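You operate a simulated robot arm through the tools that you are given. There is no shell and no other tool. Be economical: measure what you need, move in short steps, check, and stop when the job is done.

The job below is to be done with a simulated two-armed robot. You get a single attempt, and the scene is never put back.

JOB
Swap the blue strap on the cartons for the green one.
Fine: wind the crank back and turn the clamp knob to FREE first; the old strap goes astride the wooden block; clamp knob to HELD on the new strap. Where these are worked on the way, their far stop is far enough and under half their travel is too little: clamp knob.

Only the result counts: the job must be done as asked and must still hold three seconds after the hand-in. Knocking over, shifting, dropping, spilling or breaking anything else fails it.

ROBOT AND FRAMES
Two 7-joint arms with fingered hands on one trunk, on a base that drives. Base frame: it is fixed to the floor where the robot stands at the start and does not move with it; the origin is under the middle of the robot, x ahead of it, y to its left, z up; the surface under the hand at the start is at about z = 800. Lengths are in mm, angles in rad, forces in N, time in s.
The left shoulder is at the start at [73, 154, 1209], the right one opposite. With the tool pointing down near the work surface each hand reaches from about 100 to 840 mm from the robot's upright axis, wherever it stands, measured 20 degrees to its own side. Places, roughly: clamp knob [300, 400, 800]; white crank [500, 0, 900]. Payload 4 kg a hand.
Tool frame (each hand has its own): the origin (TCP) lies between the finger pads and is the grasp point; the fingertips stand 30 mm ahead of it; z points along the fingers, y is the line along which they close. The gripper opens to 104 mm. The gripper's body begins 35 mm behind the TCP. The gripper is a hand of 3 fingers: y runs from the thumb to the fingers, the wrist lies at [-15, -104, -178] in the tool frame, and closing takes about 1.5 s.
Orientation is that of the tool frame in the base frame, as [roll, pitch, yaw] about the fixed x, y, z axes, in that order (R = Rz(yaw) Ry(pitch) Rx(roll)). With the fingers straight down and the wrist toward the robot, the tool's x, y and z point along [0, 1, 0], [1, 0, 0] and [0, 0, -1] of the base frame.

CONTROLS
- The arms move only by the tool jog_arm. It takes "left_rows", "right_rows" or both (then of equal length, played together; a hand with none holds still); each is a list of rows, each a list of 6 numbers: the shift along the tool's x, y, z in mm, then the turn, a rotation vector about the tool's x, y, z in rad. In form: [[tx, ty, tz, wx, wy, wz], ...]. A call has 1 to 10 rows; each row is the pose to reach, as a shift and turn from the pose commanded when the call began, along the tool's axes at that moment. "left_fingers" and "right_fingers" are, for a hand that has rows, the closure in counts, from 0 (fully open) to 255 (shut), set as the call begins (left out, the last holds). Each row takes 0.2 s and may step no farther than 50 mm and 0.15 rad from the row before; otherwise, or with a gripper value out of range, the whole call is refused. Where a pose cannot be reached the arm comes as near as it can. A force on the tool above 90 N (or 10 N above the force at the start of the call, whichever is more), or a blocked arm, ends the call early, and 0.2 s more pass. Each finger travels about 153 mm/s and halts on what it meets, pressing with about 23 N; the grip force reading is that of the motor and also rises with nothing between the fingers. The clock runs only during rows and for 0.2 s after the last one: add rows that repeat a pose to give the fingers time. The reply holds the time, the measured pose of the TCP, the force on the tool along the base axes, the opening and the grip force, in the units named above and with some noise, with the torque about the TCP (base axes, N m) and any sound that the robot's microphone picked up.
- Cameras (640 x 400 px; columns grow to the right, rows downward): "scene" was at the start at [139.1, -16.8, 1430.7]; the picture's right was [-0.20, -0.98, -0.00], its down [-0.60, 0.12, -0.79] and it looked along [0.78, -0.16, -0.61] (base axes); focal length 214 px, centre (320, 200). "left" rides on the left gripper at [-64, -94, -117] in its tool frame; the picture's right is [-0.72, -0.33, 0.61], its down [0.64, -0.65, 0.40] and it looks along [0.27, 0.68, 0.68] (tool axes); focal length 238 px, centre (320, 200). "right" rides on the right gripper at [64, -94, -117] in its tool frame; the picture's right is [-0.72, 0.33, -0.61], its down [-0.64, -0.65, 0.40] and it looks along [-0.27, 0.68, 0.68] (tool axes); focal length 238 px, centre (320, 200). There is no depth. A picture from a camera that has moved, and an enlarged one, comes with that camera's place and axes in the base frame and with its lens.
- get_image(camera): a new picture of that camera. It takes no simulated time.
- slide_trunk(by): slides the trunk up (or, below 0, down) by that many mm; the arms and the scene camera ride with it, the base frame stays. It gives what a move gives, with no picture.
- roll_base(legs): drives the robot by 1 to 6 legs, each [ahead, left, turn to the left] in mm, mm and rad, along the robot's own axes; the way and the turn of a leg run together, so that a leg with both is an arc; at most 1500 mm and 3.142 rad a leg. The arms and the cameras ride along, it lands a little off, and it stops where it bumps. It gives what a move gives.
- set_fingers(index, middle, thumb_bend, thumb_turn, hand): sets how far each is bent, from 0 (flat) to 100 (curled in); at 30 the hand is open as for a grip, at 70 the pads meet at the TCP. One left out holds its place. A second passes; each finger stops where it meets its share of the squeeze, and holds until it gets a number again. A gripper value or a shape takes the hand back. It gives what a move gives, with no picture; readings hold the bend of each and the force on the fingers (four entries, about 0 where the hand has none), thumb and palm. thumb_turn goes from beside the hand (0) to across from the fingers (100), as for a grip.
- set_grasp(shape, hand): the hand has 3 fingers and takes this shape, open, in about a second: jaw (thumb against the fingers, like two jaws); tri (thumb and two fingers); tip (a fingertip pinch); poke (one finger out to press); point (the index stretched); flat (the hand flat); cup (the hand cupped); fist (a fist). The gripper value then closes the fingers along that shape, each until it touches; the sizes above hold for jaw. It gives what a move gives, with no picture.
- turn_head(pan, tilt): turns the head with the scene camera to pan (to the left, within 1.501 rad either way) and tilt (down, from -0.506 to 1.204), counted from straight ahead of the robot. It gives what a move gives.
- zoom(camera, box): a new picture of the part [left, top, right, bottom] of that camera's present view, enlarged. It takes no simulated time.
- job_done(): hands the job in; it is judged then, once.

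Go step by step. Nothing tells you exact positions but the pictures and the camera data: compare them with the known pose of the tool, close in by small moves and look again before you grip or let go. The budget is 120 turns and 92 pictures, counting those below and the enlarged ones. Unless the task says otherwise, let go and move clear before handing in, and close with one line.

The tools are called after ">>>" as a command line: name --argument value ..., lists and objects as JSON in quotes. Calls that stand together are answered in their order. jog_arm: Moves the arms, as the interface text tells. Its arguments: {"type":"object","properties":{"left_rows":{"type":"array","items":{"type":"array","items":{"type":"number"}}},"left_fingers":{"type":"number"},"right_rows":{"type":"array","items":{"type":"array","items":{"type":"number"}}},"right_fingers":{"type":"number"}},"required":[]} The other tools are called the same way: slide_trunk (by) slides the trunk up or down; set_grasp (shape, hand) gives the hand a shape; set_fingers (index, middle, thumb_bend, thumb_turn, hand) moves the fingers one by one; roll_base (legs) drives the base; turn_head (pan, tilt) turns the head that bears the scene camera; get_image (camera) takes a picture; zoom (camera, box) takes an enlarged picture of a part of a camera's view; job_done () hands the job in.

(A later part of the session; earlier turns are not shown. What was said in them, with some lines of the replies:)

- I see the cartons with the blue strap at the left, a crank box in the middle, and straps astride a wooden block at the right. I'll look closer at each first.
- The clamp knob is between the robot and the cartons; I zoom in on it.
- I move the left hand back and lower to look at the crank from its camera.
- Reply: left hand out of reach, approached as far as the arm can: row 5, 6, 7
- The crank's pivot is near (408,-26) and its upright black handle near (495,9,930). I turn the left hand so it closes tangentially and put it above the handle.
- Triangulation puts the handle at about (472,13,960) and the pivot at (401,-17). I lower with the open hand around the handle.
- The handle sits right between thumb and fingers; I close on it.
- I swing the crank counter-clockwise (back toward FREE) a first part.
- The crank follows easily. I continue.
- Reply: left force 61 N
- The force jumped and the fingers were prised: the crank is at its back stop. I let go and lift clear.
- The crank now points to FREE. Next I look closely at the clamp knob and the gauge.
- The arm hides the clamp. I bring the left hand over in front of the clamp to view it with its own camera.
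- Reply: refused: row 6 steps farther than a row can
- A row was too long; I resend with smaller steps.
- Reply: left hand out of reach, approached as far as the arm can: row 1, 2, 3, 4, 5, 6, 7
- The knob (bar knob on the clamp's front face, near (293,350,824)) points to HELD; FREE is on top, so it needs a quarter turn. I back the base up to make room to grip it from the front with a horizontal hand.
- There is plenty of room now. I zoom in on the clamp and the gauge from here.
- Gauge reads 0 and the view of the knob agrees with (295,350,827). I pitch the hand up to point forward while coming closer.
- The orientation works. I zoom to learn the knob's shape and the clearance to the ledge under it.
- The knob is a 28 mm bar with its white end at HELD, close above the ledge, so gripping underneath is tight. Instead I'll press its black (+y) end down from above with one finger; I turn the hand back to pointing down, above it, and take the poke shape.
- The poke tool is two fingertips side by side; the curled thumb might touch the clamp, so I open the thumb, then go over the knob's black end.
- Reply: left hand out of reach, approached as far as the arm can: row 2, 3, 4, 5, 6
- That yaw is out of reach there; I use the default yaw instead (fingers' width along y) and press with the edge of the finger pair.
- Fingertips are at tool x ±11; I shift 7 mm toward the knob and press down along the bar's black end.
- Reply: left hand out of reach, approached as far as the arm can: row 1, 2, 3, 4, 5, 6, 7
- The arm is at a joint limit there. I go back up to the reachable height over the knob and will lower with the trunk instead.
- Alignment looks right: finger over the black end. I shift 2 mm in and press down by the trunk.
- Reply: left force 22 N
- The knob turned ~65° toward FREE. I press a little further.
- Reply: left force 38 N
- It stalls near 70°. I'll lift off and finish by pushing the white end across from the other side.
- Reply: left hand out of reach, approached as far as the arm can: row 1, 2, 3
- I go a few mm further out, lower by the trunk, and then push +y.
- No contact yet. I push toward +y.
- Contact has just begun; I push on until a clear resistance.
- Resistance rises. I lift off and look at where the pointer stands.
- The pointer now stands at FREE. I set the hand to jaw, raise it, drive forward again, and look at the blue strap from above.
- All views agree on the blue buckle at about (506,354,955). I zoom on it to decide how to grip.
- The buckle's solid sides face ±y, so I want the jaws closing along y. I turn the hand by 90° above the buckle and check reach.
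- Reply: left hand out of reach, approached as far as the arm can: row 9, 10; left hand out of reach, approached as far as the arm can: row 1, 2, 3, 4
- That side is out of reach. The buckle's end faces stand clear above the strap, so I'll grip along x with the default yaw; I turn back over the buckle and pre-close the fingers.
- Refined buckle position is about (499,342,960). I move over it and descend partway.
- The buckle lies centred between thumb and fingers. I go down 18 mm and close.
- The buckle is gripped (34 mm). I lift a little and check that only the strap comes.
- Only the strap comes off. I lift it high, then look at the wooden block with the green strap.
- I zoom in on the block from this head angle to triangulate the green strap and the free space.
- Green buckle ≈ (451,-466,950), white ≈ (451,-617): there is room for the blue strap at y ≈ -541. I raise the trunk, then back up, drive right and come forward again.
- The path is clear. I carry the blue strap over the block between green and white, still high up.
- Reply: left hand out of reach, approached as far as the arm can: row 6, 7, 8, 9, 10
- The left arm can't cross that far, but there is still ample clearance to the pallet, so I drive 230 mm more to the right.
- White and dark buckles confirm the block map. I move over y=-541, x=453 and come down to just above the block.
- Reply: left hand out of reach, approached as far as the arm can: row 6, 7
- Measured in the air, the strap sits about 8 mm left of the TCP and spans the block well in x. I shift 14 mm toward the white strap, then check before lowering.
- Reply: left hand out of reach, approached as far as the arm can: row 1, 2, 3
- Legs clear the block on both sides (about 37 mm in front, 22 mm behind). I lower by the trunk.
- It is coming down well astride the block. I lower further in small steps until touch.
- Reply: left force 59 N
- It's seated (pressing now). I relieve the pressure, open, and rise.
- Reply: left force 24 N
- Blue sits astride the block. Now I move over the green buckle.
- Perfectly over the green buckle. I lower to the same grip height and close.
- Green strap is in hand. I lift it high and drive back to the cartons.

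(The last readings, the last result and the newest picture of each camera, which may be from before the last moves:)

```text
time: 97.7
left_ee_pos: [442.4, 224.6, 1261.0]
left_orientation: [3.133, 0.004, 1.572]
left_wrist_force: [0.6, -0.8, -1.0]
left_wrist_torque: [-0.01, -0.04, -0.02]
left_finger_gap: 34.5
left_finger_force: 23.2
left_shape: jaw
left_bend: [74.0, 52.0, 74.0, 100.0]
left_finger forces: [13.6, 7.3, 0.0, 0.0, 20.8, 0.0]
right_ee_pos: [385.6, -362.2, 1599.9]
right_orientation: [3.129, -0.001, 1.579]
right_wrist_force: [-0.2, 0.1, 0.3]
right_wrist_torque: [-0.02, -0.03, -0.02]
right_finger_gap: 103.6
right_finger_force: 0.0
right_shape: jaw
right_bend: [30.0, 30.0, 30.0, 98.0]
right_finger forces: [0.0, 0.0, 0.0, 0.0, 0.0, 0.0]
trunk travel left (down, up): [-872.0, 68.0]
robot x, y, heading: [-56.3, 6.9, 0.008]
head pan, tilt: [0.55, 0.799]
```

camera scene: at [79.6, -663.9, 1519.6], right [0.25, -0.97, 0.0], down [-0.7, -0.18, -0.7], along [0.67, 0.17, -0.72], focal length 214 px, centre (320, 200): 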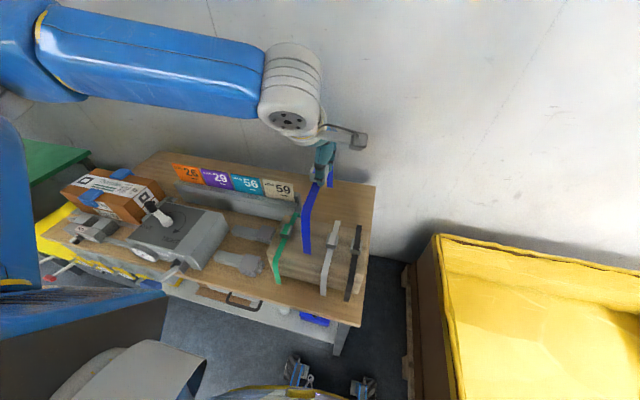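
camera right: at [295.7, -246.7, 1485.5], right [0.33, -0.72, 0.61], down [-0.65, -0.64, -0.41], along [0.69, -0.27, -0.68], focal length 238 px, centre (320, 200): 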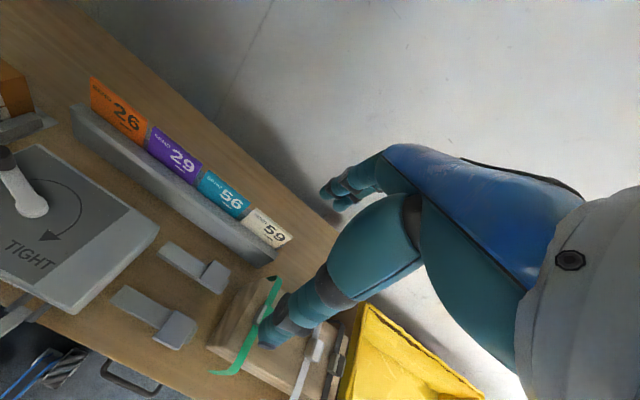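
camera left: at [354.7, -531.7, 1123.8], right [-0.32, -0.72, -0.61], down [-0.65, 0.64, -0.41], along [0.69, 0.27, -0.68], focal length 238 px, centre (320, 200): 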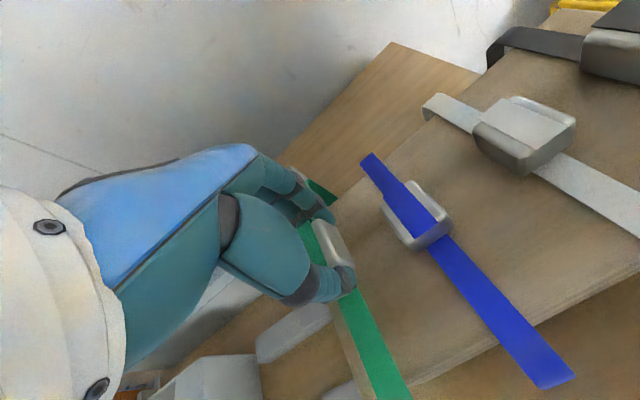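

Back at the cartons. I move above the old strap's grip point and lower most of the way with the trunk.

>>> jog_arm --left_rows '[[39, 18, 0, 0, 0, 0], [78, 36, 0, 0, 0, 0], [116, 54, 0, 0, 0, 0], [116, 54, 0, 0, 0, 0]]'

>>> slide_trunk --by -130

>>> zoom --camera "scene" --box '[230, 90, 410, 290]'

>>> get_image --camera "left"

```text
time: 98.7
left_ee_pos: [502.2, 341.8, 1254.1]
left_orientation: [3.137, 0.006, 1.57]
left_wrist_force: [-0.2, 0.1, 0.3]
left_wrist_torque: [-0.02, 0.0, -0.01]
left_finger_gap: 34.6
left_finger_force: 22.6
left_shape: jaw
left_bend: [74.0, 52.0, 74.0, 100.0]
left_finger forces: [13.5, 7.3, 0.1, 0.0, 20.8, 0.0]
right_ee_pos: [394.4, -362.3, 1597.6]
right_orientation: [3.135, -0.001, 1.576]
right_wrist_force: [0.6, 1.1, -0.3]
right_wrist_torque: [0.02, 0.02, 0.01]
right_finger_gap: 103.9
right_finger_force: 0.1
right_shape: jaw
right_bend: [30.0, 30.0, 30.0, 98.0]
right_finger forces: [0.0, 0.1, 0.0, 0.0, 0.0, 0.0]
trunk travel left (down, up): [-872.0, 68.0]
robot x, y, heading: [-52.3, 4.3, 0.006]
head pan, tilt: [0.55, 0.799]
```

```text
time: 100.3
left_ee_pos: [501.4, 339.2, 1125.6]
left_orientation: [3.136, 0.005, 1.572]
left_wrist_force: [-0.2, -0.5, 0.5]
left_wrist_torque: [0.01, -0.01, -0.01]
left_finger_gap: 34.5
left_finger_force: 23.0
left_shape: jaw
left_bend: [74.0, 52.0, 74.0, 100.0]
left_finger forces: [13.5, 7.3, 0.1, 0.0, 20.9, 0.0]
right_ee_pos: [394.1, -363.1, 1465.7]
right_orientation: [3.135, -0.002, 1.578]
right_wrist_force: [-0.3, -0.3, -0.1]
right_wrist_torque: [-0.01, -0.01, 0.03]
right_finger_gap: 103.7
right_finger_force: 0.1
right_shape: jaw
right_bend: [30.0, 30.0, 30.0, 98.0]
right_finger forces: [0.0, 0.0, 0.1, 0.0, 0.1, 0.1]
trunk travel left (down, up): [-742.0, 198.0]
robot x, y, heading: [-48.6, 7.7, 0.0]
head pan, tilt: [0.55, 0.799]
```

```text
2.00 times, centred on (320, 190) of scene
camera zoom: at [71.2, 49.2, 1535.6], right [0.53, -0.85, 0.0], down [-0.61, -0.38, -0.7], along [0.59, 0.37, -0.72], focal length 429 px, centre (320, 220)
```

zoom: 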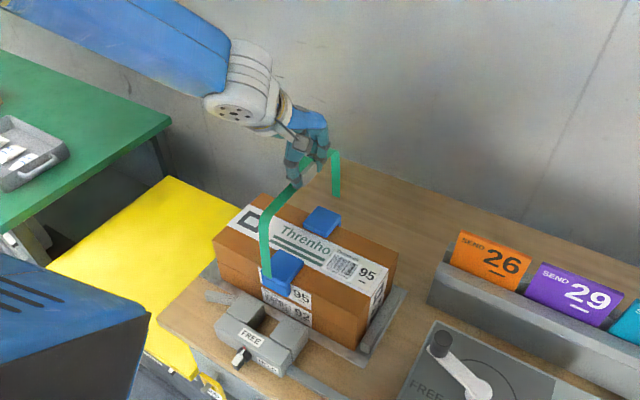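

```text
15 pictures are left
camera left: at [407.6, 276.4, 1241.6], right [-0.32, -0.72, -0.61], down [-0.65, 0.64, -0.41], along [0.69, 0.27, -0.68], focal length 238 px, centre (320, 200)
```

left: 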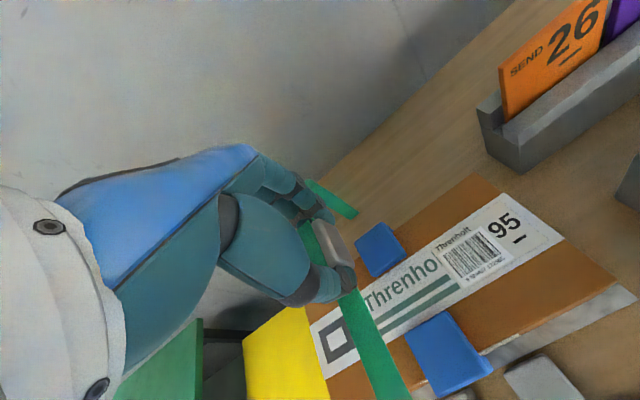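

Protectors and clamp mouth are centred at y ≈ 348; I shift 8 mm left and lower to just above the clamp mouth for a check.

>>> jog_arm --left_rows '[[8, -1, 0, 0, 0, 0], [8, -1, 0, 0, 0, 0]]'

>>> slide_trunk --by -75

>>> zoom --camera "scene" --box '[240, 100, 360, 260]'

>>> zoom --camera "left" --box '[280, 180, 560, 400]'

```text
time: 100.9
left_ee_pos: [500.0, 347.4, 1124.9]
left_orientation: [3.136, 0.005, 1.572]
left_wrist_force: [0.5, 0.0, -1.5]
left_wrist_torque: [-0.02, -0.01, 0.01]
left_finger_gap: 34.6
left_finger_force: 22.9
left_shape: jaw
left_bend: [74.0, 52.0, 74.0, 100.0]
left_finger forces: [13.5, 7.3, 0.0, 0.1, 20.7, 0.0]
right_ee_pos: [393.5, -363.3, 1465.7]
right_orientation: [3.133, -0.002, 1.578]
right_wrist_force: [1.0, -0.4, 0.3]
right_wrist_torque: [-0.04, -0.02, -0.04]
right_finger_gap: 104.0
right_finger_force: 0.1
right_shape: jaw
right_bend: [30.0, 30.0, 30.0, 98.0]
right_finger forces: [0.0, 0.0, 0.1, 0.1, 0.0, 0.0]
trunk travel left (down, up): [-742.0, 198.0]
robot x, y, heading: [-48.8, 7.9, 0.005]
head pan, tilt: [0.55, 0.799]
```

```text
time: 102.0
left_ee_pos: [499.8, 346.8, 1051.1]
left_orientation: [3.137, 0.005, 1.571]
left_wrist_force: [-0.3, -0.2, 0.7]
left_wrist_torque: [0.0, 0.0, 0.0]
left_finger_gap: 34.7
left_finger_force: 22.8
left_shape: jaw
left_bend: [74.0, 52.0, 74.0, 100.0]
left_finger forces: [13.4, 7.4, 0.0, 0.1, 20.7, 0.0]
right_ee_pos: [392.2, -363.6, 1391.1]
right_orientation: [3.135, -0.001, 1.579]
right_wrist_force: [0.3, -0.1, -0.7]
right_wrist_torque: [0.0, 0.0, 0.0]
right_finger_gap: 103.5
right_finger_force: 0.0
right_shape: jaw
right_bend: [30.0, 30.0, 30.0, 98.0]
right_finger forces: [0.0, 0.0, 0.1, 0.0, 0.0, 0.1]
trunk travel left (down, up): [-667.0, 273.0]
robot x, y, heading: [-51.1, 8.2, 0.006]
head pan, tilt: [0.55, 0.799]
```

```text
2.50 times, centred on (300, 180) of scene
camera zoom: at [70.5, 49.1, 1460.7], right [0.53, -0.85, 0.0], down [-0.61, -0.38, -0.7], along [0.59, 0.37, -0.72], focal length 536 px, centre (370, 250)
```

zoom: 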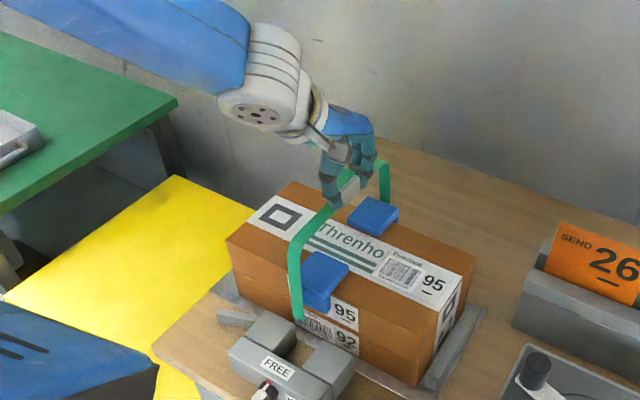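

```text
1.82 times, centred on (420, 290) of left
camera zoom: at [405.7, 284.0, 1167.0], right [-0.32, -0.72, -0.61], down [-0.65, 0.64, -0.41], along [0.69, 0.27, -0.68], focal length 433 px, centre (138, 36)
```

zoom: 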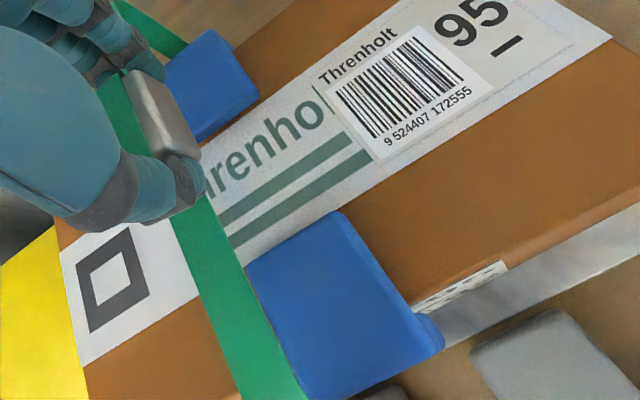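

Compared to where the blue strap hung, green is about 5 mm too far left; I correct that and lower further.

>>> jog_arm --left_rows '[[-5, 0, 0, 0, 0, 0], [-5, 0, 0, 0, 0, 0]]'

>>> slide_trunk --by -38

>>> zoom --camera "scene" --box '[250, 110, 350, 240]'

```text
time: 102.6
left_ee_pos: [499.4, 342.2, 1050.9]
left_orientation: [3.138, 0.005, 1.57]
left_wrist_force: [-0.2, -0.5, -1.3]
left_wrist_torque: [0.0, -0.02, -0.02]
left_finger_gap: 34.6
left_finger_force: 23.0
left_shape: jaw
left_bend: [74.0, 52.0, 74.0, 100.0]
left_finger forces: [13.5, 7.2, 0.0, 0.0, 20.8, 0.1]
right_ee_pos: [393.4, -364.3, 1391.3]
right_orientation: [3.134, -0.001, 1.576]
right_wrist_force: [0.3, -0.5, 1.0]
right_wrist_torque: [-0.02, 0.01, -0.04]
right_finger_gap: 103.8
right_finger_force: 0.0
right_shape: jaw
right_bend: [30.0, 30.0, 30.0, 98.0]
right_finger forces: [0.1, 0.0, 0.1, 0.1, 0.1, 0.0]
trunk travel left (down, up): [-667.0, 273.0]
robot x, y, heading: [-53.8, 9.6, 0.006]
head pan, tilt: [0.55, 0.799]
```

```text
time: 103.4
left_ee_pos: [499.4, 343.1, 1012.1]
left_orientation: [3.137, 0.003, 1.571]
left_wrist_force: [0.0, 0.7, -0.5]
left_wrist_torque: [-0.01, -0.02, 0.01]
left_finger_gap: 34.8
left_finger_force: 23.2
left_shape: jaw
left_bend: [74.0, 52.0, 74.0, 100.0]
left_finger forces: [13.5, 7.3, 0.1, 0.1, 20.8, 0.0]
right_ee_pos: [393.3, -364.6, 1353.6]
right_orientation: [3.135, 0.0, 1.574]
right_wrist_force: [-0.3, -0.3, 0.4]
right_wrist_torque: [0.02, 0.02, -0.02]
right_finger_gap: 103.7
right_finger_force: 0.0
right_shape: jaw
right_bend: [30.0, 30.0, 30.0, 98.0]
right_finger forces: [0.0, 0.0, 0.1, 0.0, 0.1, 0.0]
trunk travel left (down, up): [-629.0, 311.0]
robot x, y, heading: [-54.7, 3.8, -0.0]
head pan, tilt: [0.55, 0.799]
```

```text
3.08 times, centred on (300, 175) of scene
camera zoom: at [70.5, 49.1, 1422.6], right [0.53, -0.85, 0.0], down [-0.61, -0.38, -0.7], along [0.59, 0.37, -0.72], focal length 660 px, centre (382, 277)
```

zoom: 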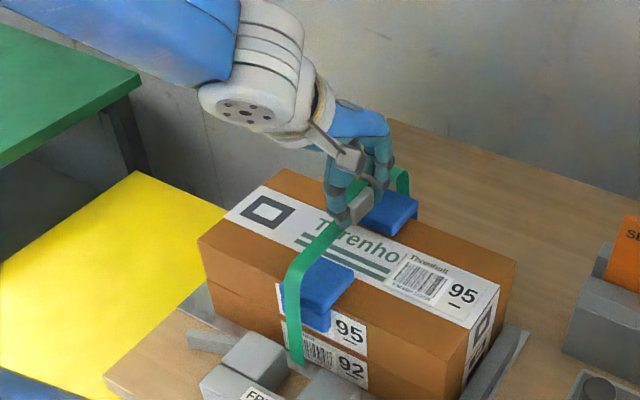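

The alignment matches how the blue strap hung, and the leg enters the clamp mouth. I lower to seat it.

>>> slide_trunk --by -28

>>> slide_trunk --by -7

>>> zoom --camera "scene" --box '[240, 110, 350, 250]'

```text
time: 104.2
left_ee_pos: [499.4, 342.4, 985.1]
left_orientation: [3.137, 0.004, 1.571]
left_wrist_force: [-0.9, 0.1, -0.3]
left_wrist_torque: [0.0, -0.04, 0.06]
left_finger_gap: 34.7
left_finger_force: 23.2
left_shape: jaw
left_bend: [74.0, 52.0, 74.0, 100.0]
left_finger forces: [13.5, 7.4, 0.1, 0.1, 20.7, 0.0]
right_ee_pos: [393.0, -363.4, 1325.0]
right_orientation: [3.136, -0.002, 1.576]
right_wrist_force: [0.0, 0.4, 0.2]
right_wrist_torque: [0.0, 0.02, 0.01]
right_finger_gap: 103.5
right_finger_force: 0.0
right_shape: jaw
right_bend: [30.0, 30.0, 30.0, 98.0]
right_finger forces: [0.1, 0.0, 0.0, 0.1, 0.1, 0.0]
trunk travel left (down, up): [-601.0, 339.0]
robot x, y, heading: [-50.9, 7.5, 0.002]
head pan, tilt: [0.55, 0.799]
```

```text
time: 104.7
left_ee_pos: [498.5, 341.9, 977.0]
left_orientation: [3.138, 0.003, 1.572]
left_wrist_force: [-0.7, -0.3, -0.7]
left_wrist_torque: [0.03, -0.05, -0.04]
left_finger_gap: 34.7
left_finger_force: 23.4
left_shape: jaw
left_bend: [74.0, 52.0, 73.0, 100.0]
left_finger forces: [13.9, 7.5, 0.0, 0.0, 21.4, 0.1]
right_ee_pos: [393.8, -364.7, 1318.4]
right_orientation: [3.136, -0.002, 1.577]
right_wrist_force: [0.3, -0.4, -0.4]
right_wrist_torque: [0.0, 0.02, 0.03]
right_finger_gap: 103.5
right_finger_force: 0.0
right_shape: jaw
right_bend: [30.0, 30.0, 30.0, 98.0]
right_finger forces: [0.1, 0.0, 0.1, 0.1, 0.1, 0.0]
trunk travel left (down, up): [-594.0, 346.0]
robot x, y, heading: [-49.4, 9.6, 0.003]
head pan, tilt: [0.55, 0.799]
```

```text
2.86 times, centred on (295, 180) of scene
camera zoom: at [70.4, 48.9, 1387.6], right [0.53, -0.85, 0.0], down [-0.61, -0.38, -0.7], along [0.59, 0.37, -0.72], focal length 613 px, centre (391, 257)
```

zoom: 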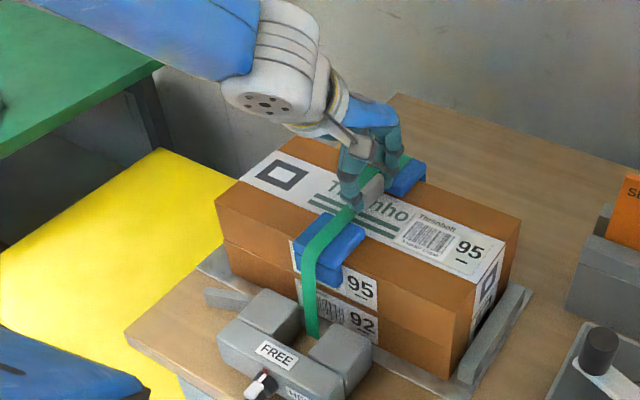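

It lies as the blue one did. I lower 2 mm more, let go, and rise.

>>> slide_trunk --by -2

>>> jog_arm --left_rows '[[0, 0, 0, 0, 0, 0], [0, 0, 0, 0, 0, 0], [0, 0, 0, 0, 0, 0], [0, 0, 0, 0, 0, 0], [0, 0, 0, 0, 0, 0]]' --left_fingers 110

>>> slide_trunk --by 110

>>> zoom --camera "scene" --box '[240, 130, 350, 270]'

```text
time: 105.2
left_ee_pos: [500.5, 341.9, 977.7]
left_orientation: [3.135, 0.004, 1.571]
left_wrist_force: [-0.5, -0.4, 6.4]
left_wrist_torque: [0.05, 0.03, 0.01]
left_finger_gap: 34.7
left_finger_force: 23.1
left_shape: jaw
left_bend: [74.0, 52.0, 74.0, 100.0]
left_finger forces: [14.0, 7.7, 0.0, 0.1, 22.3, 0.0]
right_ee_pos: [391.3, -364.0, 1316.1]
right_orientation: [3.134, -0.002, 1.577]
right_wrist_force: [-0.4, -0.2, -0.1]
right_wrist_torque: [0.01, 0.0, 0.0]
right_finger_gap: 103.7
right_finger_force: 0.1
right_shape: jaw
right_bend: [30.0, 30.0, 30.0, 98.0]
right_finger forces: [0.0, 0.0, 0.1, 0.0, 0.0, 0.0]
trunk travel left (down, up): [-592.0, 348.0]
robot x, y, heading: [-52.0, 6.0, -0.0]
head pan, tilt: [0.55, 0.799]
```

```text
time: 106.4
left_ee_pos: [500.2, 341.7, 976.1]
left_orientation: [3.135, 0.003, 1.571]
left_wrist_force: [-0.5, -0.6, 1.7]
left_wrist_torque: [-0.02, -0.01, -0.01]
left_finger_gap: 58.6
left_finger_force: 0.1
left_shape: jaw
left_bend: [74.0, 42.0, 66.0, 100.0]
left_finger forces: [0.1, 0.6, 0.0, 0.1, 0.3, 0.0]
right_ee_pos: [392.4, -365.2, 1314.5]
right_orientation: [3.134, 0.0, 1.578]
right_wrist_force: [0.5, -0.2, 0.5]
right_wrist_torque: [-0.01, 0.02, 0.0]
right_finger_gap: 103.8
right_finger_force: 0.0
right_shape: jaw
right_bend: [30.0, 30.0, 30.0, 98.0]
right_finger forces: [0.0, 0.0, 0.0, 0.0, 0.1, 0.1]
trunk travel left (down, up): [-592.0, 348.0]
robot x, y, heading: [-53.1, 4.5, -0.0]
head pan, tilt: [0.55, 0.799]
```

```text
time: 107.8
left_ee_pos: [501.5, 342.3, 1085.5]
left_orientation: [3.137, 0.003, 1.573]
left_wrist_force: [0.2, 0.3, -0.1]
left_wrist_torque: [0.01, 0.0, 0.0]
left_finger_gap: 58.7
left_finger_force: 0.0
left_shape: jaw
left_bend: [74.0, 42.0, 66.0, 100.0]
left_finger forces: [0.0, 0.0, 0.1, 0.0, 0.1, 0.0]
right_ee_pos: [393.0, -363.5, 1426.0]
right_orientation: [3.135, -0.002, 1.579]
right_wrist_force: [0.5, -0.6, 0.4]
right_wrist_torque: [-0.01, -0.01, 0.02]
right_finger_gap: 103.6
right_finger_force: 0.1
right_shape: jaw
right_bend: [30.0, 30.0, 30.0, 98.0]
right_finger forces: [0.1, 0.0, 0.1, 0.0, 0.0, 0.1]
trunk travel left (down, up): [-702.0, 238.0]
robot x, y, heading: [-51.1, 7.0, 0.006]
head pan, tilt: [0.55, 0.799]
```

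```text
2.86 times, centred on (295, 200) of scene
camera zoom: at [70.6, 49.0, 1495.6], right [0.53, -0.85, 0.0], down [-0.61, -0.38, -0.7], along [0.59, 0.37, -0.72], focal length 613 px, centre (391, 200)
```

zoom: 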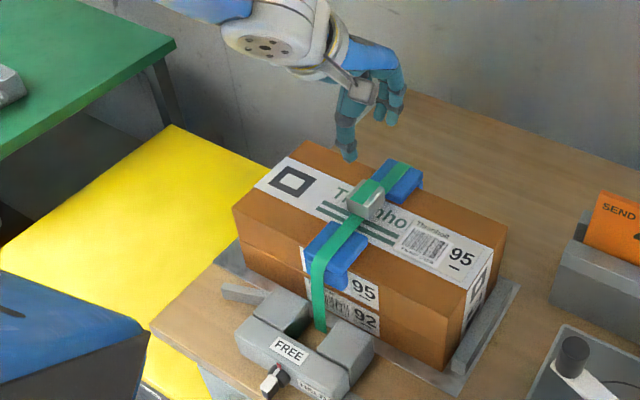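

Green strap is seated with its leg in the clamp mouth. Now the knob: I back up, form the poke tool again and go to the knob's +y side.

>>> roll_base --legs '[[-200, 0, 0]]'

>>> set_grasp --hand "left" --shape "poke"

>>> set_fingers --hand "left" --thumb_bend 30

```text
time: 109.4
left_ee_pos: [307.0, 339.3, 1082.4]
left_orientation: [3.14, 0.003, 1.568]
left_wrist_force: [0.4, 0.8, 0.1]
left_wrist_torque: [-0.01, 0.01, 0.03]
left_finger_gap: 58.9
left_finger_force: 0.0
left_shape: jaw
left_bend: [74.0, 42.0, 66.0, 100.0]
left_finger forces: [0.0, 0.0, 0.0, 0.1, 0.0, 0.0]
right_ee_pos: [200.2, -366.6, 1424.4]
right_orientation: [3.139, -0.001, 1.572]
right_wrist_force: [0.7, -1.3, 0.5]
right_wrist_torque: [-0.02, 0.01, -0.01]
right_finger_gap: 103.7
right_finger_force: 0.0
right_shape: jaw
right_bend: [30.0, 30.0, 30.0, 98.0]
right_finger forces: [0.1, 0.0, 0.0, 0.0, 0.0, 0.0]
trunk travel left (down, up): [-702.0, 238.0]
robot x, y, heading: [-253.6, 5.3, -0.003]
head pan, tilt: [0.55, 0.799]
```

```text
time: 110.3
left_ee_pos: [300.6, 339.3, 1085.8]
left_orientation: [3.136, 0.003, 1.566]
left_wrist_force: [0.7, 0.0, 0.3]
left_wrist_torque: [0.0, 0.04, 0.02]
left_finger_gap: 0.1
left_finger_force: 0.0
left_shape: poke
left_bend: [70.0, 70.0, 100.0, 100.0]
left_finger forces: [0.1, 0.0, 0.0, 0.1, 0.1, 0.0]
right_ee_pos: [191.0, -367.1, 1426.2]
right_orientation: [3.134, -0.003, 1.573]
right_wrist_force: [-0.9, -0.3, -0.2]
right_wrist_torque: [0.01, 0.0, -0.01]
right_finger_gap: 103.7
right_finger_force: 0.0
right_shape: jaw
right_bend: [30.0, 30.0, 30.0, 98.0]
right_finger forces: [0.0, 0.1, 0.1, 0.0, 0.1, 0.0]
trunk travel left (down, up): [-702.0, 238.0]
robot x, y, heading: [-251.2, 7.5, 0.005]
head pan, tilt: [0.55, 0.799]
```

```text
time: 111.3
left_ee_pos: [302.2, 339.4, 1086.2]
left_orientation: [3.136, 0.004, 1.567]
left_wrist_force: [-0.2, 0.4, -0.3]
left_wrist_torque: [0.02, 0.0, -0.02]
left_finger_gap: 45.8
left_finger_force: 0.0
left_shape: fingers
left_bend: [70.0, 70.0, 30.0, 100.0]
left_finger forces: [0.0, 0.0, 0.0, 0.1, 0.0, 0.0]
right_ee_pos: [192.8, -365.8, 1425.8]
right_orientation: [3.134, -0.001, 1.572]
right_wrist_force: [-0.3, 0.2, 0.2]
right_wrist_torque: [0.0, -0.01, 0.01]
right_finger_gap: 103.7
right_finger_force: 0.0
right_shape: jaw
right_bend: [30.0, 30.0, 30.0, 98.0]
right_finger forces: [0.1, 0.0, 0.0, 0.0, 0.0, 0.0]
trunk travel left (down, up): [-702.0, 238.0]
robot x, y, heading: [-251.3, 2.2, -0.002]
head pan, tilt: [0.55, 0.799]
```

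>>> jog_arm --left_rows '[[25, -8, 0, 0, 0, 0], [49, -16, 20, 0, 0, 0], [49, -16, 50, 0, 0, 0], [49, -16, 80, 0, 0, 0], [49, -16, 80, 0, 0, 0]]'

>>> slide_trunk --by -115

>>> zoom --camera "left" --box '[260, 120, 480, 290]'

```text
time: 112.5
left_ee_pos: [284.5, 387.3, 1005.2]
left_orientation: [3.137, 0.003, 1.568]
left_wrist_force: [0.1, 0.3, 0.9]
left_wrist_torque: [0.0, -0.01, 0.01]
left_finger_gap: 45.8
left_finger_force: 0.0
left_shape: fingers
left_bend: [70.0, 70.0, 30.0, 100.0]
left_finger forces: [0.1, 0.0, 0.0, 0.1, 0.0, 0.0]
right_ee_pos: [191.1, -367.4, 1426.8]
right_orientation: [3.137, -0.002, 1.574]
right_wrist_force: [0.4, -0.2, -0.7]
right_wrist_torque: [0.0, 0.01, 0.01]
right_finger_gap: 103.6
right_finger_force: 0.1
right_shape: jaw
right_bend: [30.0, 30.0, 30.0, 98.0]
right_finger forces: [0.0, 0.0, 0.0, 0.0, 0.0, 0.1]
trunk travel left (down, up): [-702.0, 238.0]
robot x, y, heading: [-250.1, 4.5, -0.001]
head pan, tilt: [0.55, 0.799]
```

```text
time: 114.0
left_ee_pos: [284.4, 388.2, 889.3]
left_orientation: [3.137, 0.003, 1.569]
left_wrist_force: [-0.2, -0.4, -1.2]
left_wrist_torque: [-0.02, 0.0, -0.01]
left_finger_gap: 46.1
left_finger_force: 0.1
left_shape: fingers
left_bend: [70.0, 70.0, 30.0, 100.0]
left_finger forces: [0.1, 0.1, 0.1, 0.0, 0.0, 0.0]
right_ee_pos: [190.8, -365.4, 1311.0]
right_orientation: [3.136, -0.002, 1.573]
right_wrist_force: [-0.6, 1.0, 0.3]
right_wrist_torque: [-0.04, 0.0, -0.01]
right_finger_gap: 103.6
right_finger_force: 0.0
right_shape: jaw
right_bend: [30.0, 30.0, 30.0, 98.0]
right_finger forces: [0.0, 0.1, 0.0, 0.0, 0.0, 0.0]
trunk travel left (down, up): [-587.0, 353.0]
robot x, y, heading: [-250.3, 9.3, 0.002]
head pan, tilt: [0.55, 0.799]
```

```text
2.35 times, centred on (370, 205) of left
camera zoom: at [190.4, 325.8, 1006.3], right [-0.33, -0.72, -0.61], down [-0.65, 0.64, -0.41], along [0.69, 0.26, -0.68], focal length 561 px, centre (202, 188)
```

zoom: 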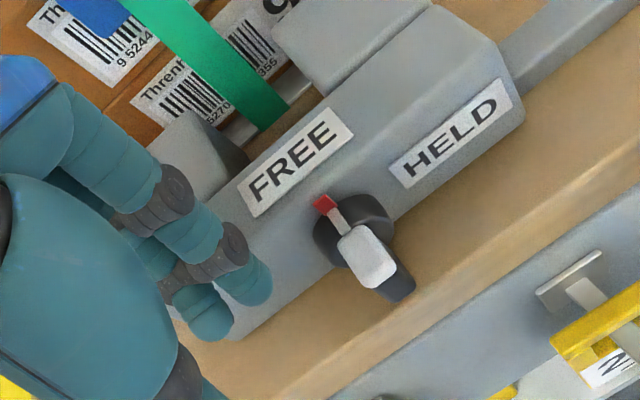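

The bar stands upright, finger to its left. I lower 25 mm and sweep toward HELD.

>>> slide_trunk --by -25

>>> jog_arm --left_rows '[[-6, 0, 0, 0, 0, 0], [-12, 0, 0, 0, 0, 0], [-16, 0, 0, 0, 0, 0], [-20, 0, 0, 0, 0, 0], [-24, 0, 0, 0, 0, 0], [-24, 0, 0, 0, 0, 0]]'

>>> zoom --camera "left" --box '[260, 120, 480, 290]'

```text
time: 114.7
left_ee_pos: [285.5, 388.7, 865.3]
left_orientation: [3.137, 0.005, 1.566]
left_wrist_force: [0.1, 0.0, 0.6]
left_wrist_torque: [-0.03, 0.02, -0.02]
left_finger_gap: 45.4
left_finger_force: 0.0
left_shape: fingers
left_bend: [70.0, 70.0, 30.0, 100.0]
left_finger forces: [0.0, 0.0, 0.0, 0.1, 0.1, 0.0]
right_ee_pos: [192.2, -365.2, 1285.5]
right_orientation: [3.136, -0.001, 1.573]
right_wrist_force: [0.2, 1.2, 0.3]
right_wrist_torque: [-0.03, -0.02, 0.02]
right_finger_gap: 103.7
right_finger_force: 0.1
right_shape: jaw
right_bend: [30.0, 30.0, 30.0, 98.0]
right_finger forces: [0.1, 0.1, 0.0, 0.0, 0.0, 0.0]
trunk travel left (down, up): [-562.0, 378.0]
robot x, y, heading: [-252.0, 5.6, -0.001]
head pan, tilt: [0.55, 0.799]
```

```text
time: 116.1
left_ee_pos: [284.0, 365.6, 865.1]
left_orientation: [3.135, 0.004, 1.567]
left_wrist_force: [1.2, 1.9, 2.2]
left_wrist_torque: [0.04, -0.03, 0.03]
left_finger_gap: 44.5
left_finger_force: 2.1
left_shape: fingers
left_bend: [70.0, 70.0, 30.0, 100.0]
left_finger forces: [2.9, 0.1, 0.1, 0.0, 0.1, 0.1]
right_ee_pos: [191.3, -364.9, 1286.2]
right_orientation: [3.134, -0.002, 1.573]
right_wrist_force: [0.8, -0.1, -1.4]
right_wrist_torque: [0.01, 0.01, -0.02]
right_finger_gap: 104.0
right_finger_force: 0.1
right_shape: jaw
right_bend: [30.0, 30.0, 30.0, 98.0]
right_finger forces: [0.0, 0.1, 0.1, 0.1, 0.0, 0.1]
trunk travel left (down, up): [-562.0, 378.0]
robot x, y, heading: [-251.7, 6.6, 0.0]
head pan, tilt: [0.55, 0.799]
```

```text
2.35 times, centred on (370, 205) of left
camera zoom: at [190.0, 301.7, 981.2], right [-0.32, -0.72, -0.61], down [-0.65, 0.64, -0.41], along [0.69, 0.26, -0.68], focal length 561 px, centre (202, 188)
```

zoom: 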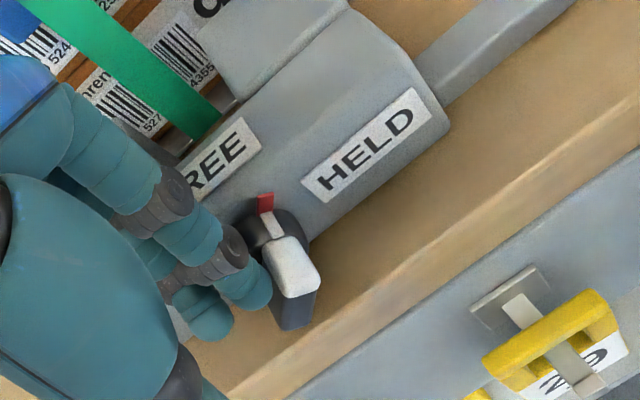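

It has turned about a third. I sweep on a bit further.

>>> jog_arm --left_rows '[[-4, 0, -1, 0, 0, 0], [-8, 0, -2, 0, 0, 0], [-11, 0, -2, 0, 0, 0], [-11, 0, -2, 0, 0, 0]]'

>>> zoom --camera "left" --box '[260, 120, 480, 290]'

```text
time: 117.1
left_ee_pos: [284.4, 353.5, 867.3]
left_orientation: [3.139, 0.004, 1.567]
left_wrist_force: [-0.6, -0.7, 0.3]
left_wrist_torque: [0.0, -0.03, -0.01]
left_finger_gap: 44.7
left_finger_force: 0.3
left_shape: fingers
left_bend: [70.0, 70.0, 30.0, 100.0]
left_finger forces: [0.8, 0.0, 0.0, 0.0, 0.0, 0.0]
right_ee_pos: [192.1, -366.4, 1286.6]
right_orientation: [3.135, -0.003, 1.572]
right_wrist_force: [-0.3, 0.2, -0.5]
right_wrist_torque: [0.0, -0.04, 0.02]
right_finger_gap: 103.8
right_finger_force: 0.1
right_shape: jaw
right_bend: [30.0, 30.0, 30.0, 98.0]
right_finger forces: [0.0, 0.0, 0.1, 0.0, 0.0, 0.1]
trunk travel left (down, up): [-562.0, 378.0]
robot x, y, heading: [-252.2, 4.2, -0.005]
head pan, tilt: [0.55, 0.799]
```

```text
2.35 times, centred on (370, 205) of left
camera zoom: at [190.2, 290.0, 983.4], right [-0.33, -0.72, -0.61], down [-0.65, 0.64, -0.41], along [0.69, 0.26, -0.68], focal length 561 px, centre (202, 188)
```

zoom: 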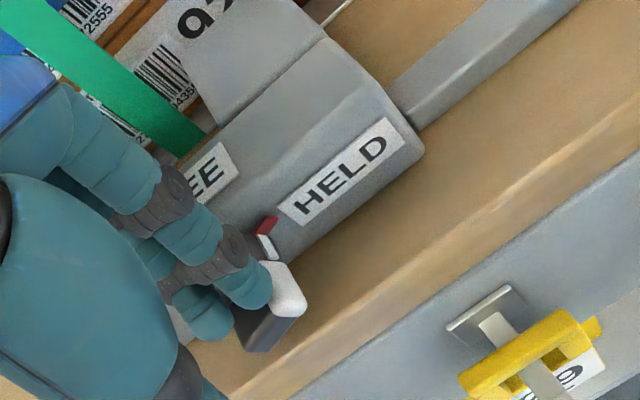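

Now about 35° remains. I lift, go over the white end, and press it down.

>>> slide_trunk --by 30

>>> jog_arm --left_rows '[[-12, 0, 0, 0, 0, 0], [-23, 0, 0, 0, 0, 0], [-23, 0, 0, 0, 0, 0]]'

>>> slide_trunk --by -35

```text
time: 117.9
left_ee_pos: [285.1, 354.3, 896.6]
left_orientation: [3.137, 0.003, 1.568]
left_wrist_force: [0.4, 0.0, 0.2]
left_wrist_torque: [0.04, 0.02, 0.01]
left_finger_gap: 45.4
left_finger_force: 0.0
left_shape: fingers
left_bend: [70.0, 70.0, 30.0, 100.0]
left_finger forces: [0.0, 0.1, 0.0, 0.1, 0.0, 0.0]
right_ee_pos: [192.7, -365.8, 1318.0]
right_orientation: [3.134, -0.001, 1.571]
right_wrist_force: [-1.1, -0.6, -1.1]
right_wrist_torque: [0.03, 0.02, 0.01]
right_finger_gap: 103.4
right_finger_force: 0.2
right_shape: jaw
right_bend: [30.0, 30.0, 30.0, 98.0]
right_finger forces: [0.0, 0.0, 0.0, 0.0, 0.0, 0.0]
trunk travel left (down, up): [-592.0, 348.0]
robot x, y, heading: [-254.4, 4.9, 0.001]
head pan, tilt: [0.55, 0.799]
```

```text
time: 118.7
left_ee_pos: [284.4, 329.9, 897.9]
left_orientation: [3.135, 0.004, 1.568]
left_wrist_force: [-0.2, 0.0, -1.0]
left_wrist_torque: [0.03, -0.01, 0.01]
left_finger_gap: 45.3
left_finger_force: 0.1
left_shape: fingers
left_bend: [70.0, 70.0, 30.0, 100.0]
left_finger forces: [0.0, 0.0, 0.0, 0.0, 0.0, 0.0]
right_ee_pos: [191.3, -365.6, 1315.7]
right_orientation: [3.135, -0.002, 1.572]
right_wrist_force: [0.3, 0.2, 0.2]
right_wrist_torque: [0.03, -0.01, -0.01]
right_finger_gap: 103.8
right_finger_force: 0.0
right_shape: jaw
right_bend: [30.0, 30.0, 30.0, 98.0]
right_finger forces: [0.1, 0.1, 0.1, 0.1, 0.0, 0.0]
trunk travel left (down, up): [-592.0, 348.0]
robot x, y, heading: [-250.6, 1.9, -0.004]
head pan, tilt: [0.55, 0.799]
```

```text
time: 119.5
left_ee_pos: [283.2, 329.9, 864.2]
left_orientation: [3.133, 0.003, 1.566]
left_wrist_force: [0.7, -0.2, 1.9]
left_wrist_torque: [-0.01, 0.0, 0.01]
left_finger_gap: 45.1
left_finger_force: 0.9
left_shape: fingers
left_bend: [70.0, 70.0, 30.0, 100.0]
left_finger forces: [0.1, 2.0, 0.0, 0.0, 0.0, 0.0]
right_ee_pos: [191.2, -366.4, 1281.8]
right_orientation: [3.135, -0.001, 1.574]
right_wrist_force: [0.1, 0.6, 0.6]
right_wrist_torque: [0.01, 0.0, 0.01]
right_finger_gap: 103.5
right_finger_force: 0.0
right_shape: jaw
right_bend: [30.0, 30.0, 30.0, 98.0]
right_finger forces: [0.0, 0.0, 0.1, 0.0, 0.1, 0.0]
trunk travel left (down, up): [-557.0, 383.0]
robot x, y, heading: [-250.1, 6.2, -0.004]
head pan, tilt: [0.55, 0.799]
```

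In contact with 2 N. I press further down to the HELD stop.

>>> slide_trunk --by -5

>>> slide_trunk --by -4

>>> zoom --camera "left" --box '[240, 140, 440, 310]'

```text
time: 120.0
left_ee_pos: [285.0, 328.6, 860.4]
left_orientation: [3.132, 0.001, 1.567]
left_wrist_force: [5.1, 1.0, 14.1]
left_wrist_torque: [0.22, -0.06, -0.07]
left_finger_gap: 45.3
left_finger_force: 7.9
left_shape: fingers
left_bend: [70.0, 70.0, 30.0, 100.0]
left_finger forces: [0.0, 14.5, 0.1, 0.1, 0.0, 0.1]
right_ee_pos: [190.8, -367.7, 1277.1]
right_orientation: [3.134, -0.003, 1.573]
right_wrist_force: [0.3, 0.0, -0.8]
right_wrist_torque: [0.0, -0.01, -0.02]
right_finger_gap: 103.9
right_finger_force: 0.1
right_shape: jaw
right_bend: [30.0, 30.0, 30.0, 98.0]
right_finger forces: [0.0, 0.0, 0.0, 0.1, 0.1, 0.0]
trunk travel left (down, up): [-552.0, 388.0]
robot x, y, heading: [-249.5, 4.9, 0.003]
head pan, tilt: [0.55, 0.799]
```

```text
time: 120.5
left_ee_pos: [282.9, 329.8, 855.5]
left_orientation: [3.136, 0.004, 1.57]
left_wrist_force: [0.7, -0.6, 15.5]
left_wrist_torque: [0.2, 0.1, -0.01]
left_finger_gap: 45.5
left_finger_force: 7.8
left_shape: fingers
left_bend: [70.0, 70.0, 30.0, 100.0]
left_finger forces: [0.0, 15.6, 0.0, 0.0, 0.1, 0.1]
right_ee_pos: [189.5, -367.9, 1272.2]
right_orientation: [3.133, -0.004, 1.573]
right_wrist_force: [-1.0, -1.0, -0.4]
right_wrist_torque: [-0.02, -0.05, 0.01]
right_finger_gap: 103.6
right_finger_force: 0.1
right_shape: jaw
right_bend: [30.0, 30.0, 30.0, 98.0]
right_finger forces: [0.0, 0.0, 0.0, 0.1, 0.0, 0.1]
trunk travel left (down, up): [-548.0, 392.0]
robot x, y, heading: [-250.8, 9.2, 0.001]
head pan, tilt: [0.55, 0.799]
```

```text
2.35 times, centred on (340, 225) of left
camera zoom: at [188.0, 265.0, 971.7], right [-0.32, -0.72, -0.61], down [-0.65, 0.64, -0.41], along [0.69, 0.26, -0.67], focal length 561 px, centre (273, 141)
```

zoom: 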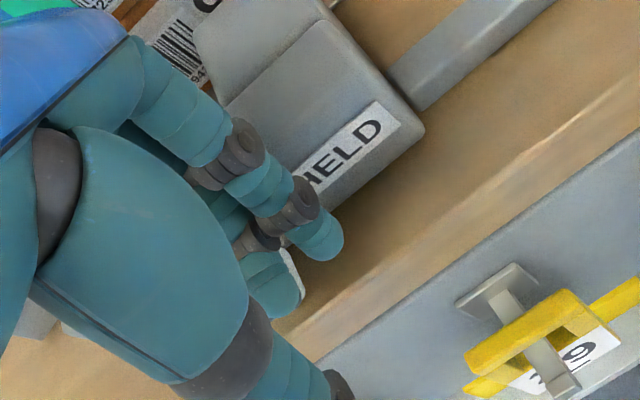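

It is still yielding at a steady 15 N; I continue until the force climbs.

>>> slide_trunk --by -4

>>> slide_trunk --by -4

```text
time: 121.0
left_ee_pos: [284.5, 327.3, 854.2]
left_orientation: [3.13, 0.0, 1.566]
left_wrist_force: [5.9, 1.0, 25.7]
left_wrist_torque: [0.37, 0.09, -0.06]
left_finger_gap: 45.3
left_finger_force: 12.7
left_shape: fingers
left_bend: [70.0, 71.0, 30.0, 100.0]
left_finger forces: [0.1, 25.6, 0.1, 0.0, 0.1, 0.0]
right_ee_pos: [188.8, -370.2, 1267.8]
right_orientation: [3.132, -0.004, 1.573]
right_wrist_force: [-0.4, 1.1, 1.0]
right_wrist_torque: [-0.02, -0.01, 0.02]
right_finger_gap: 103.7
right_finger_force: 0.0
right_shape: jaw
right_bend: [30.0, 30.0, 30.0, 98.0]
right_finger forces: [0.0, 0.0, 0.0, 0.1, 0.0, 0.0]
trunk travel left (down, up): [-544.0, 396.0]
robot x, y, heading: [-247.1, 5.9, -0.005]
head pan, tilt: [0.55, 0.799]
```

```text
time: 121.6
left_ee_pos: [280.1, 327.1, 849.1]
left_orientation: [3.135, 0.002, 1.567]
left_wrist_force: [-2.3, -1.6, 24.4]
left_wrist_torque: [0.21, 0.14, 0.01]
left_finger_gap: 45.3
left_finger_force: 11.8
left_shape: fingers
left_bend: [70.0, 71.0, 30.0, 100.0]
left_finger forces: [0.0, 23.5, 0.1, 0.1, 0.0, 0.0]
right_ee_pos: [188.4, -369.3, 1264.9]
right_orientation: [3.131, -0.004, 1.574]
right_wrist_force: [0.4, 0.2, -0.3]
right_wrist_torque: [0.01, 0.02, 0.04]
right_finger_gap: 103.5
right_finger_force: 0.1
right_shape: jaw
right_bend: [30.0, 30.0, 30.0, 98.0]
right_finger forces: [0.0, 0.0, 0.0, 0.1, 0.1, 0.0]
trunk travel left (down, up): [-540.0, 400.0]
robot x, y, heading: [-252.3, 8.5, 0.001]
head pan, tilt: [0.55, 0.799]
```

The tip is now lower than expected; I lift and look at the pointer.

>>> slide_trunk --by 75

>>> zoom --camera "left" --box '[260, 190, 460, 350]'

```text
time: 122.7
left_ee_pos: [283.4, 328.8, 919.9]
left_orientation: [3.137, 0.003, 1.568]
left_wrist_force: [0.3, -0.4, -0.4]
left_wrist_torque: [0.02, 0.02, 0.03]
left_finger_gap: 45.4
left_finger_force: 0.0
left_shape: fingers
left_bend: [70.0, 70.0, 30.0, 100.0]
left_finger forces: [0.0, 0.0, 0.0, 0.1, 0.0, 0.0]
right_ee_pos: [192.4, -366.1, 1338.5]
right_orientation: [3.138, -0.001, 1.57]
right_wrist_force: [0.1, -0.4, -0.6]
right_wrist_torque: [0.03, -0.01, 0.0]
right_finger_gap: 103.9
right_finger_force: 0.0
right_shape: jaw
right_bend: [30.0, 30.0, 30.0, 98.0]
right_finger forces: [0.0, 0.0, 0.0, 0.1, 0.0, 0.0]
trunk travel left (down, up): [-615.0, 325.0]
robot x, y, heading: [-253.6, 7.6, 0.0]
head pan, tilt: [0.55, 0.799]
```

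```text
2.50 times, centred on (360, 270) of left
camera zoom: at [190.0, 266.4, 1036.9], right [-0.33, -0.72, -0.61], down [-0.65, 0.64, -0.41], along [0.69, 0.26, -0.68], focal length 596 px, centre (220, 25)
```

zoom: 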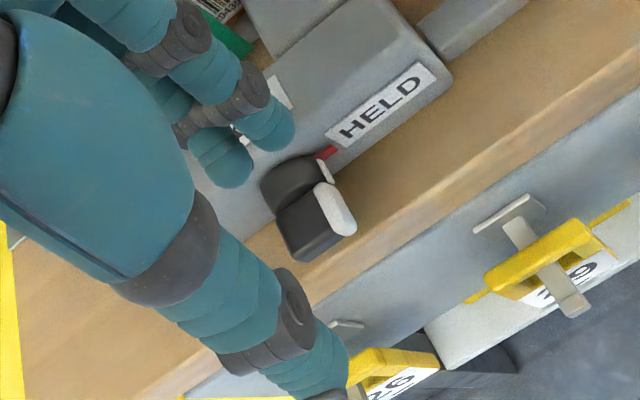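

The pointer stands at HELD as at the start. I move the hand clear and take a last check of cartons and block.

>>> jog_arm --left_rows '[[0, 0, -45, 0, 0, 0], [0, 0, -90, 0, 0, 0], [0, -10, -130, 0, 0, 0], [0, -10, -130, 0, 0, 0]]'

>>> roll_base --legs '[[-80, 0, 0]]'

>>> turn_head --pan 0.1 --tilt 0.65

>>> zoom --camera "scene" --box '[160, 120, 520, 345]'

```text
time: 123.7
left_ee_pos: [274.7, 331.0, 1051.5]
left_orientation: [3.136, 0.003, 1.567]
left_wrist_force: [0.0, 0.9, 0.3]
left_wrist_torque: [0.01, 0.0, -0.01]
left_finger_gap: 45.6
left_finger_force: 0.1
left_shape: fingers
left_bend: [70.0, 70.0, 30.0, 100.0]
left_finger forces: [0.0, 0.0, 0.0, 0.0, 0.1, 0.0]
right_ee_pos: [192.1, -364.4, 1338.7]
right_orientation: [3.134, -0.003, 1.572]
right_wrist_force: [-0.3, -0.2, 0.5]
right_wrist_torque: [-0.01, -0.02, 0.03]
right_finger_gap: 103.6
right_finger_force: 0.0
right_shape: jaw
right_bend: [30.0, 30.0, 30.0, 98.0]
right_finger forces: [0.0, 0.0, 0.1, 0.0, 0.0, 0.1]
trunk travel left (down, up): [-615.0, 325.0]
robot x, y, heading: [-252.1, 4.4, 0.002]
head pan, tilt: [0.55, 0.799]
```

```text
time: 124.8
left_ee_pos: [203.7, 329.5, 1047.2]
left_orientation: [-3.139, 0.003, 1.567]
left_wrist_force: [-1.3, 0.2, -0.8]
left_wrist_torque: [-0.01, -0.01, 0.0]
left_finger_gap: 45.5
left_finger_force: 0.1
left_shape: fingers
left_bend: [70.0, 70.0, 30.0, 100.0]
left_finger forces: [0.0, 0.0, 0.0, 0.1, 0.2, 0.1]
right_ee_pos: [121.5, -366.4, 1335.7]
right_orientation: [-3.139, -0.001, 1.57]
right_wrist_force: [-0.3, 0.1, -0.6]
right_wrist_torque: [0.03, 0.03, 0.01]
right_finger_gap: 103.6
right_finger_force: 0.0
right_shape: jaw
right_bend: [30.0, 30.0, 30.0, 98.0]
right_finger forces: [0.0, 0.0, 0.0, 0.0, 0.0, 0.0]
trunk travel left (down, up): [-615.0, 325.0]
robot x, y, heading: [-329.1, 6.8, -0.003]
head pan, tilt: [0.55, 0.799]
```

```text
time: 125.7
left_ee_pos: [193.4, 329.9, 1053.1]
left_orientation: [3.135, 0.003, 1.568]
left_wrist_force: [0.0, -0.5, 0.7]
left_wrist_torque: [0.01, -0.03, -0.01]
left_finger_gap: 45.3
left_finger_force: 0.0
left_shape: fingers
left_bend: [70.0, 70.0, 30.0, 100.0]
left_finger forces: [0.0, 0.1, 0.0, 0.1, 0.0, 0.0]
right_ee_pos: [109.1, -367.7, 1340.3]
right_orientation: [3.134, -0.002, 1.571]
right_wrist_force: [0.1, -0.8, 0.5]
right_wrist_torque: [0.01, -0.02, 0.0]
right_finger_gap: 103.8
right_finger_force: 0.1
right_shape: jaw
right_bend: [30.0, 30.0, 30.0, 98.0]
right_finger forces: [0.0, 0.1, 0.0, 0.0, 0.0, 0.0]
trunk travel left (down, up): [-615.0, 325.0]
robot x, y, heading: [-332.2, 6.1, -0.001]
head pan, tilt: [0.099, 0.649]
```

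```text
1.78 times, centred on (340, 232) of scene
camera zoom: at [-192.2, 14.5, 1421.5], right [0.1, -1.0, 0.0], down [-0.6, -0.06, -0.8], along [0.79, 0.08, -0.6], focal length 381 px, centre (284, 142)
```

zoom: 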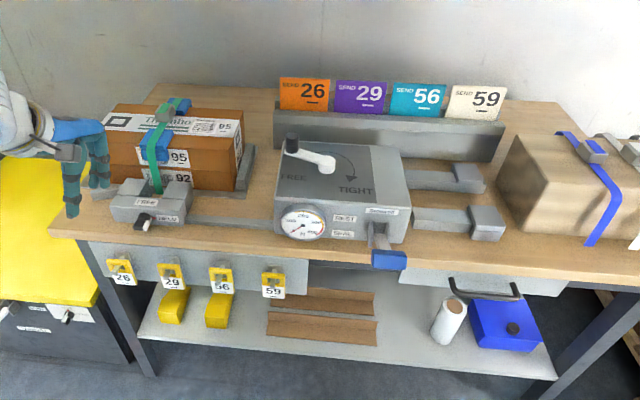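

All looks as asked; one last close look at the clamp.

>>> zoom --camera "scene" --box '[205, 160, 285, 260]'

```text
4.00 times, centred on (245, 210) of scene
camera zoom: at [-192.2, 14.5, 1421.5], right [0.1, -1.0, 0.0], down [-0.6, -0.06, -0.8], along [0.79, 0.08, -0.6], focal length 858 px, centre (620, 160)
```

zoom: 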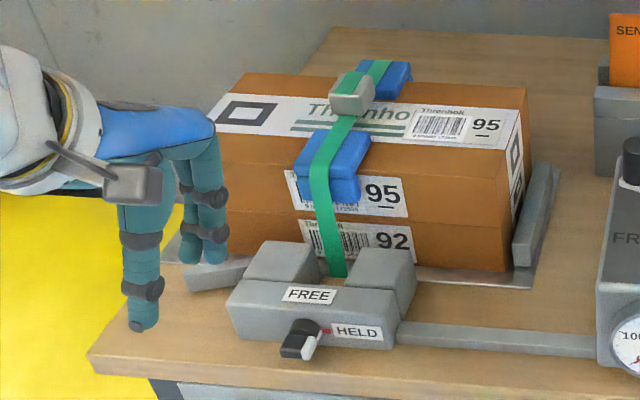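

The green strap sits over the cartons with its leg in the clamp. The knob is at HELD, the blue strap is astride the wooden block, and the crank is wound back, so I hand in.

>>> job_done

```text
The job is handed in.
```

The straps are swapped and the job is handed in: green is on the cartons with the clamp knob at HELD, blue is astride the wooden block, and the crank is wound back with the gauge at 0.
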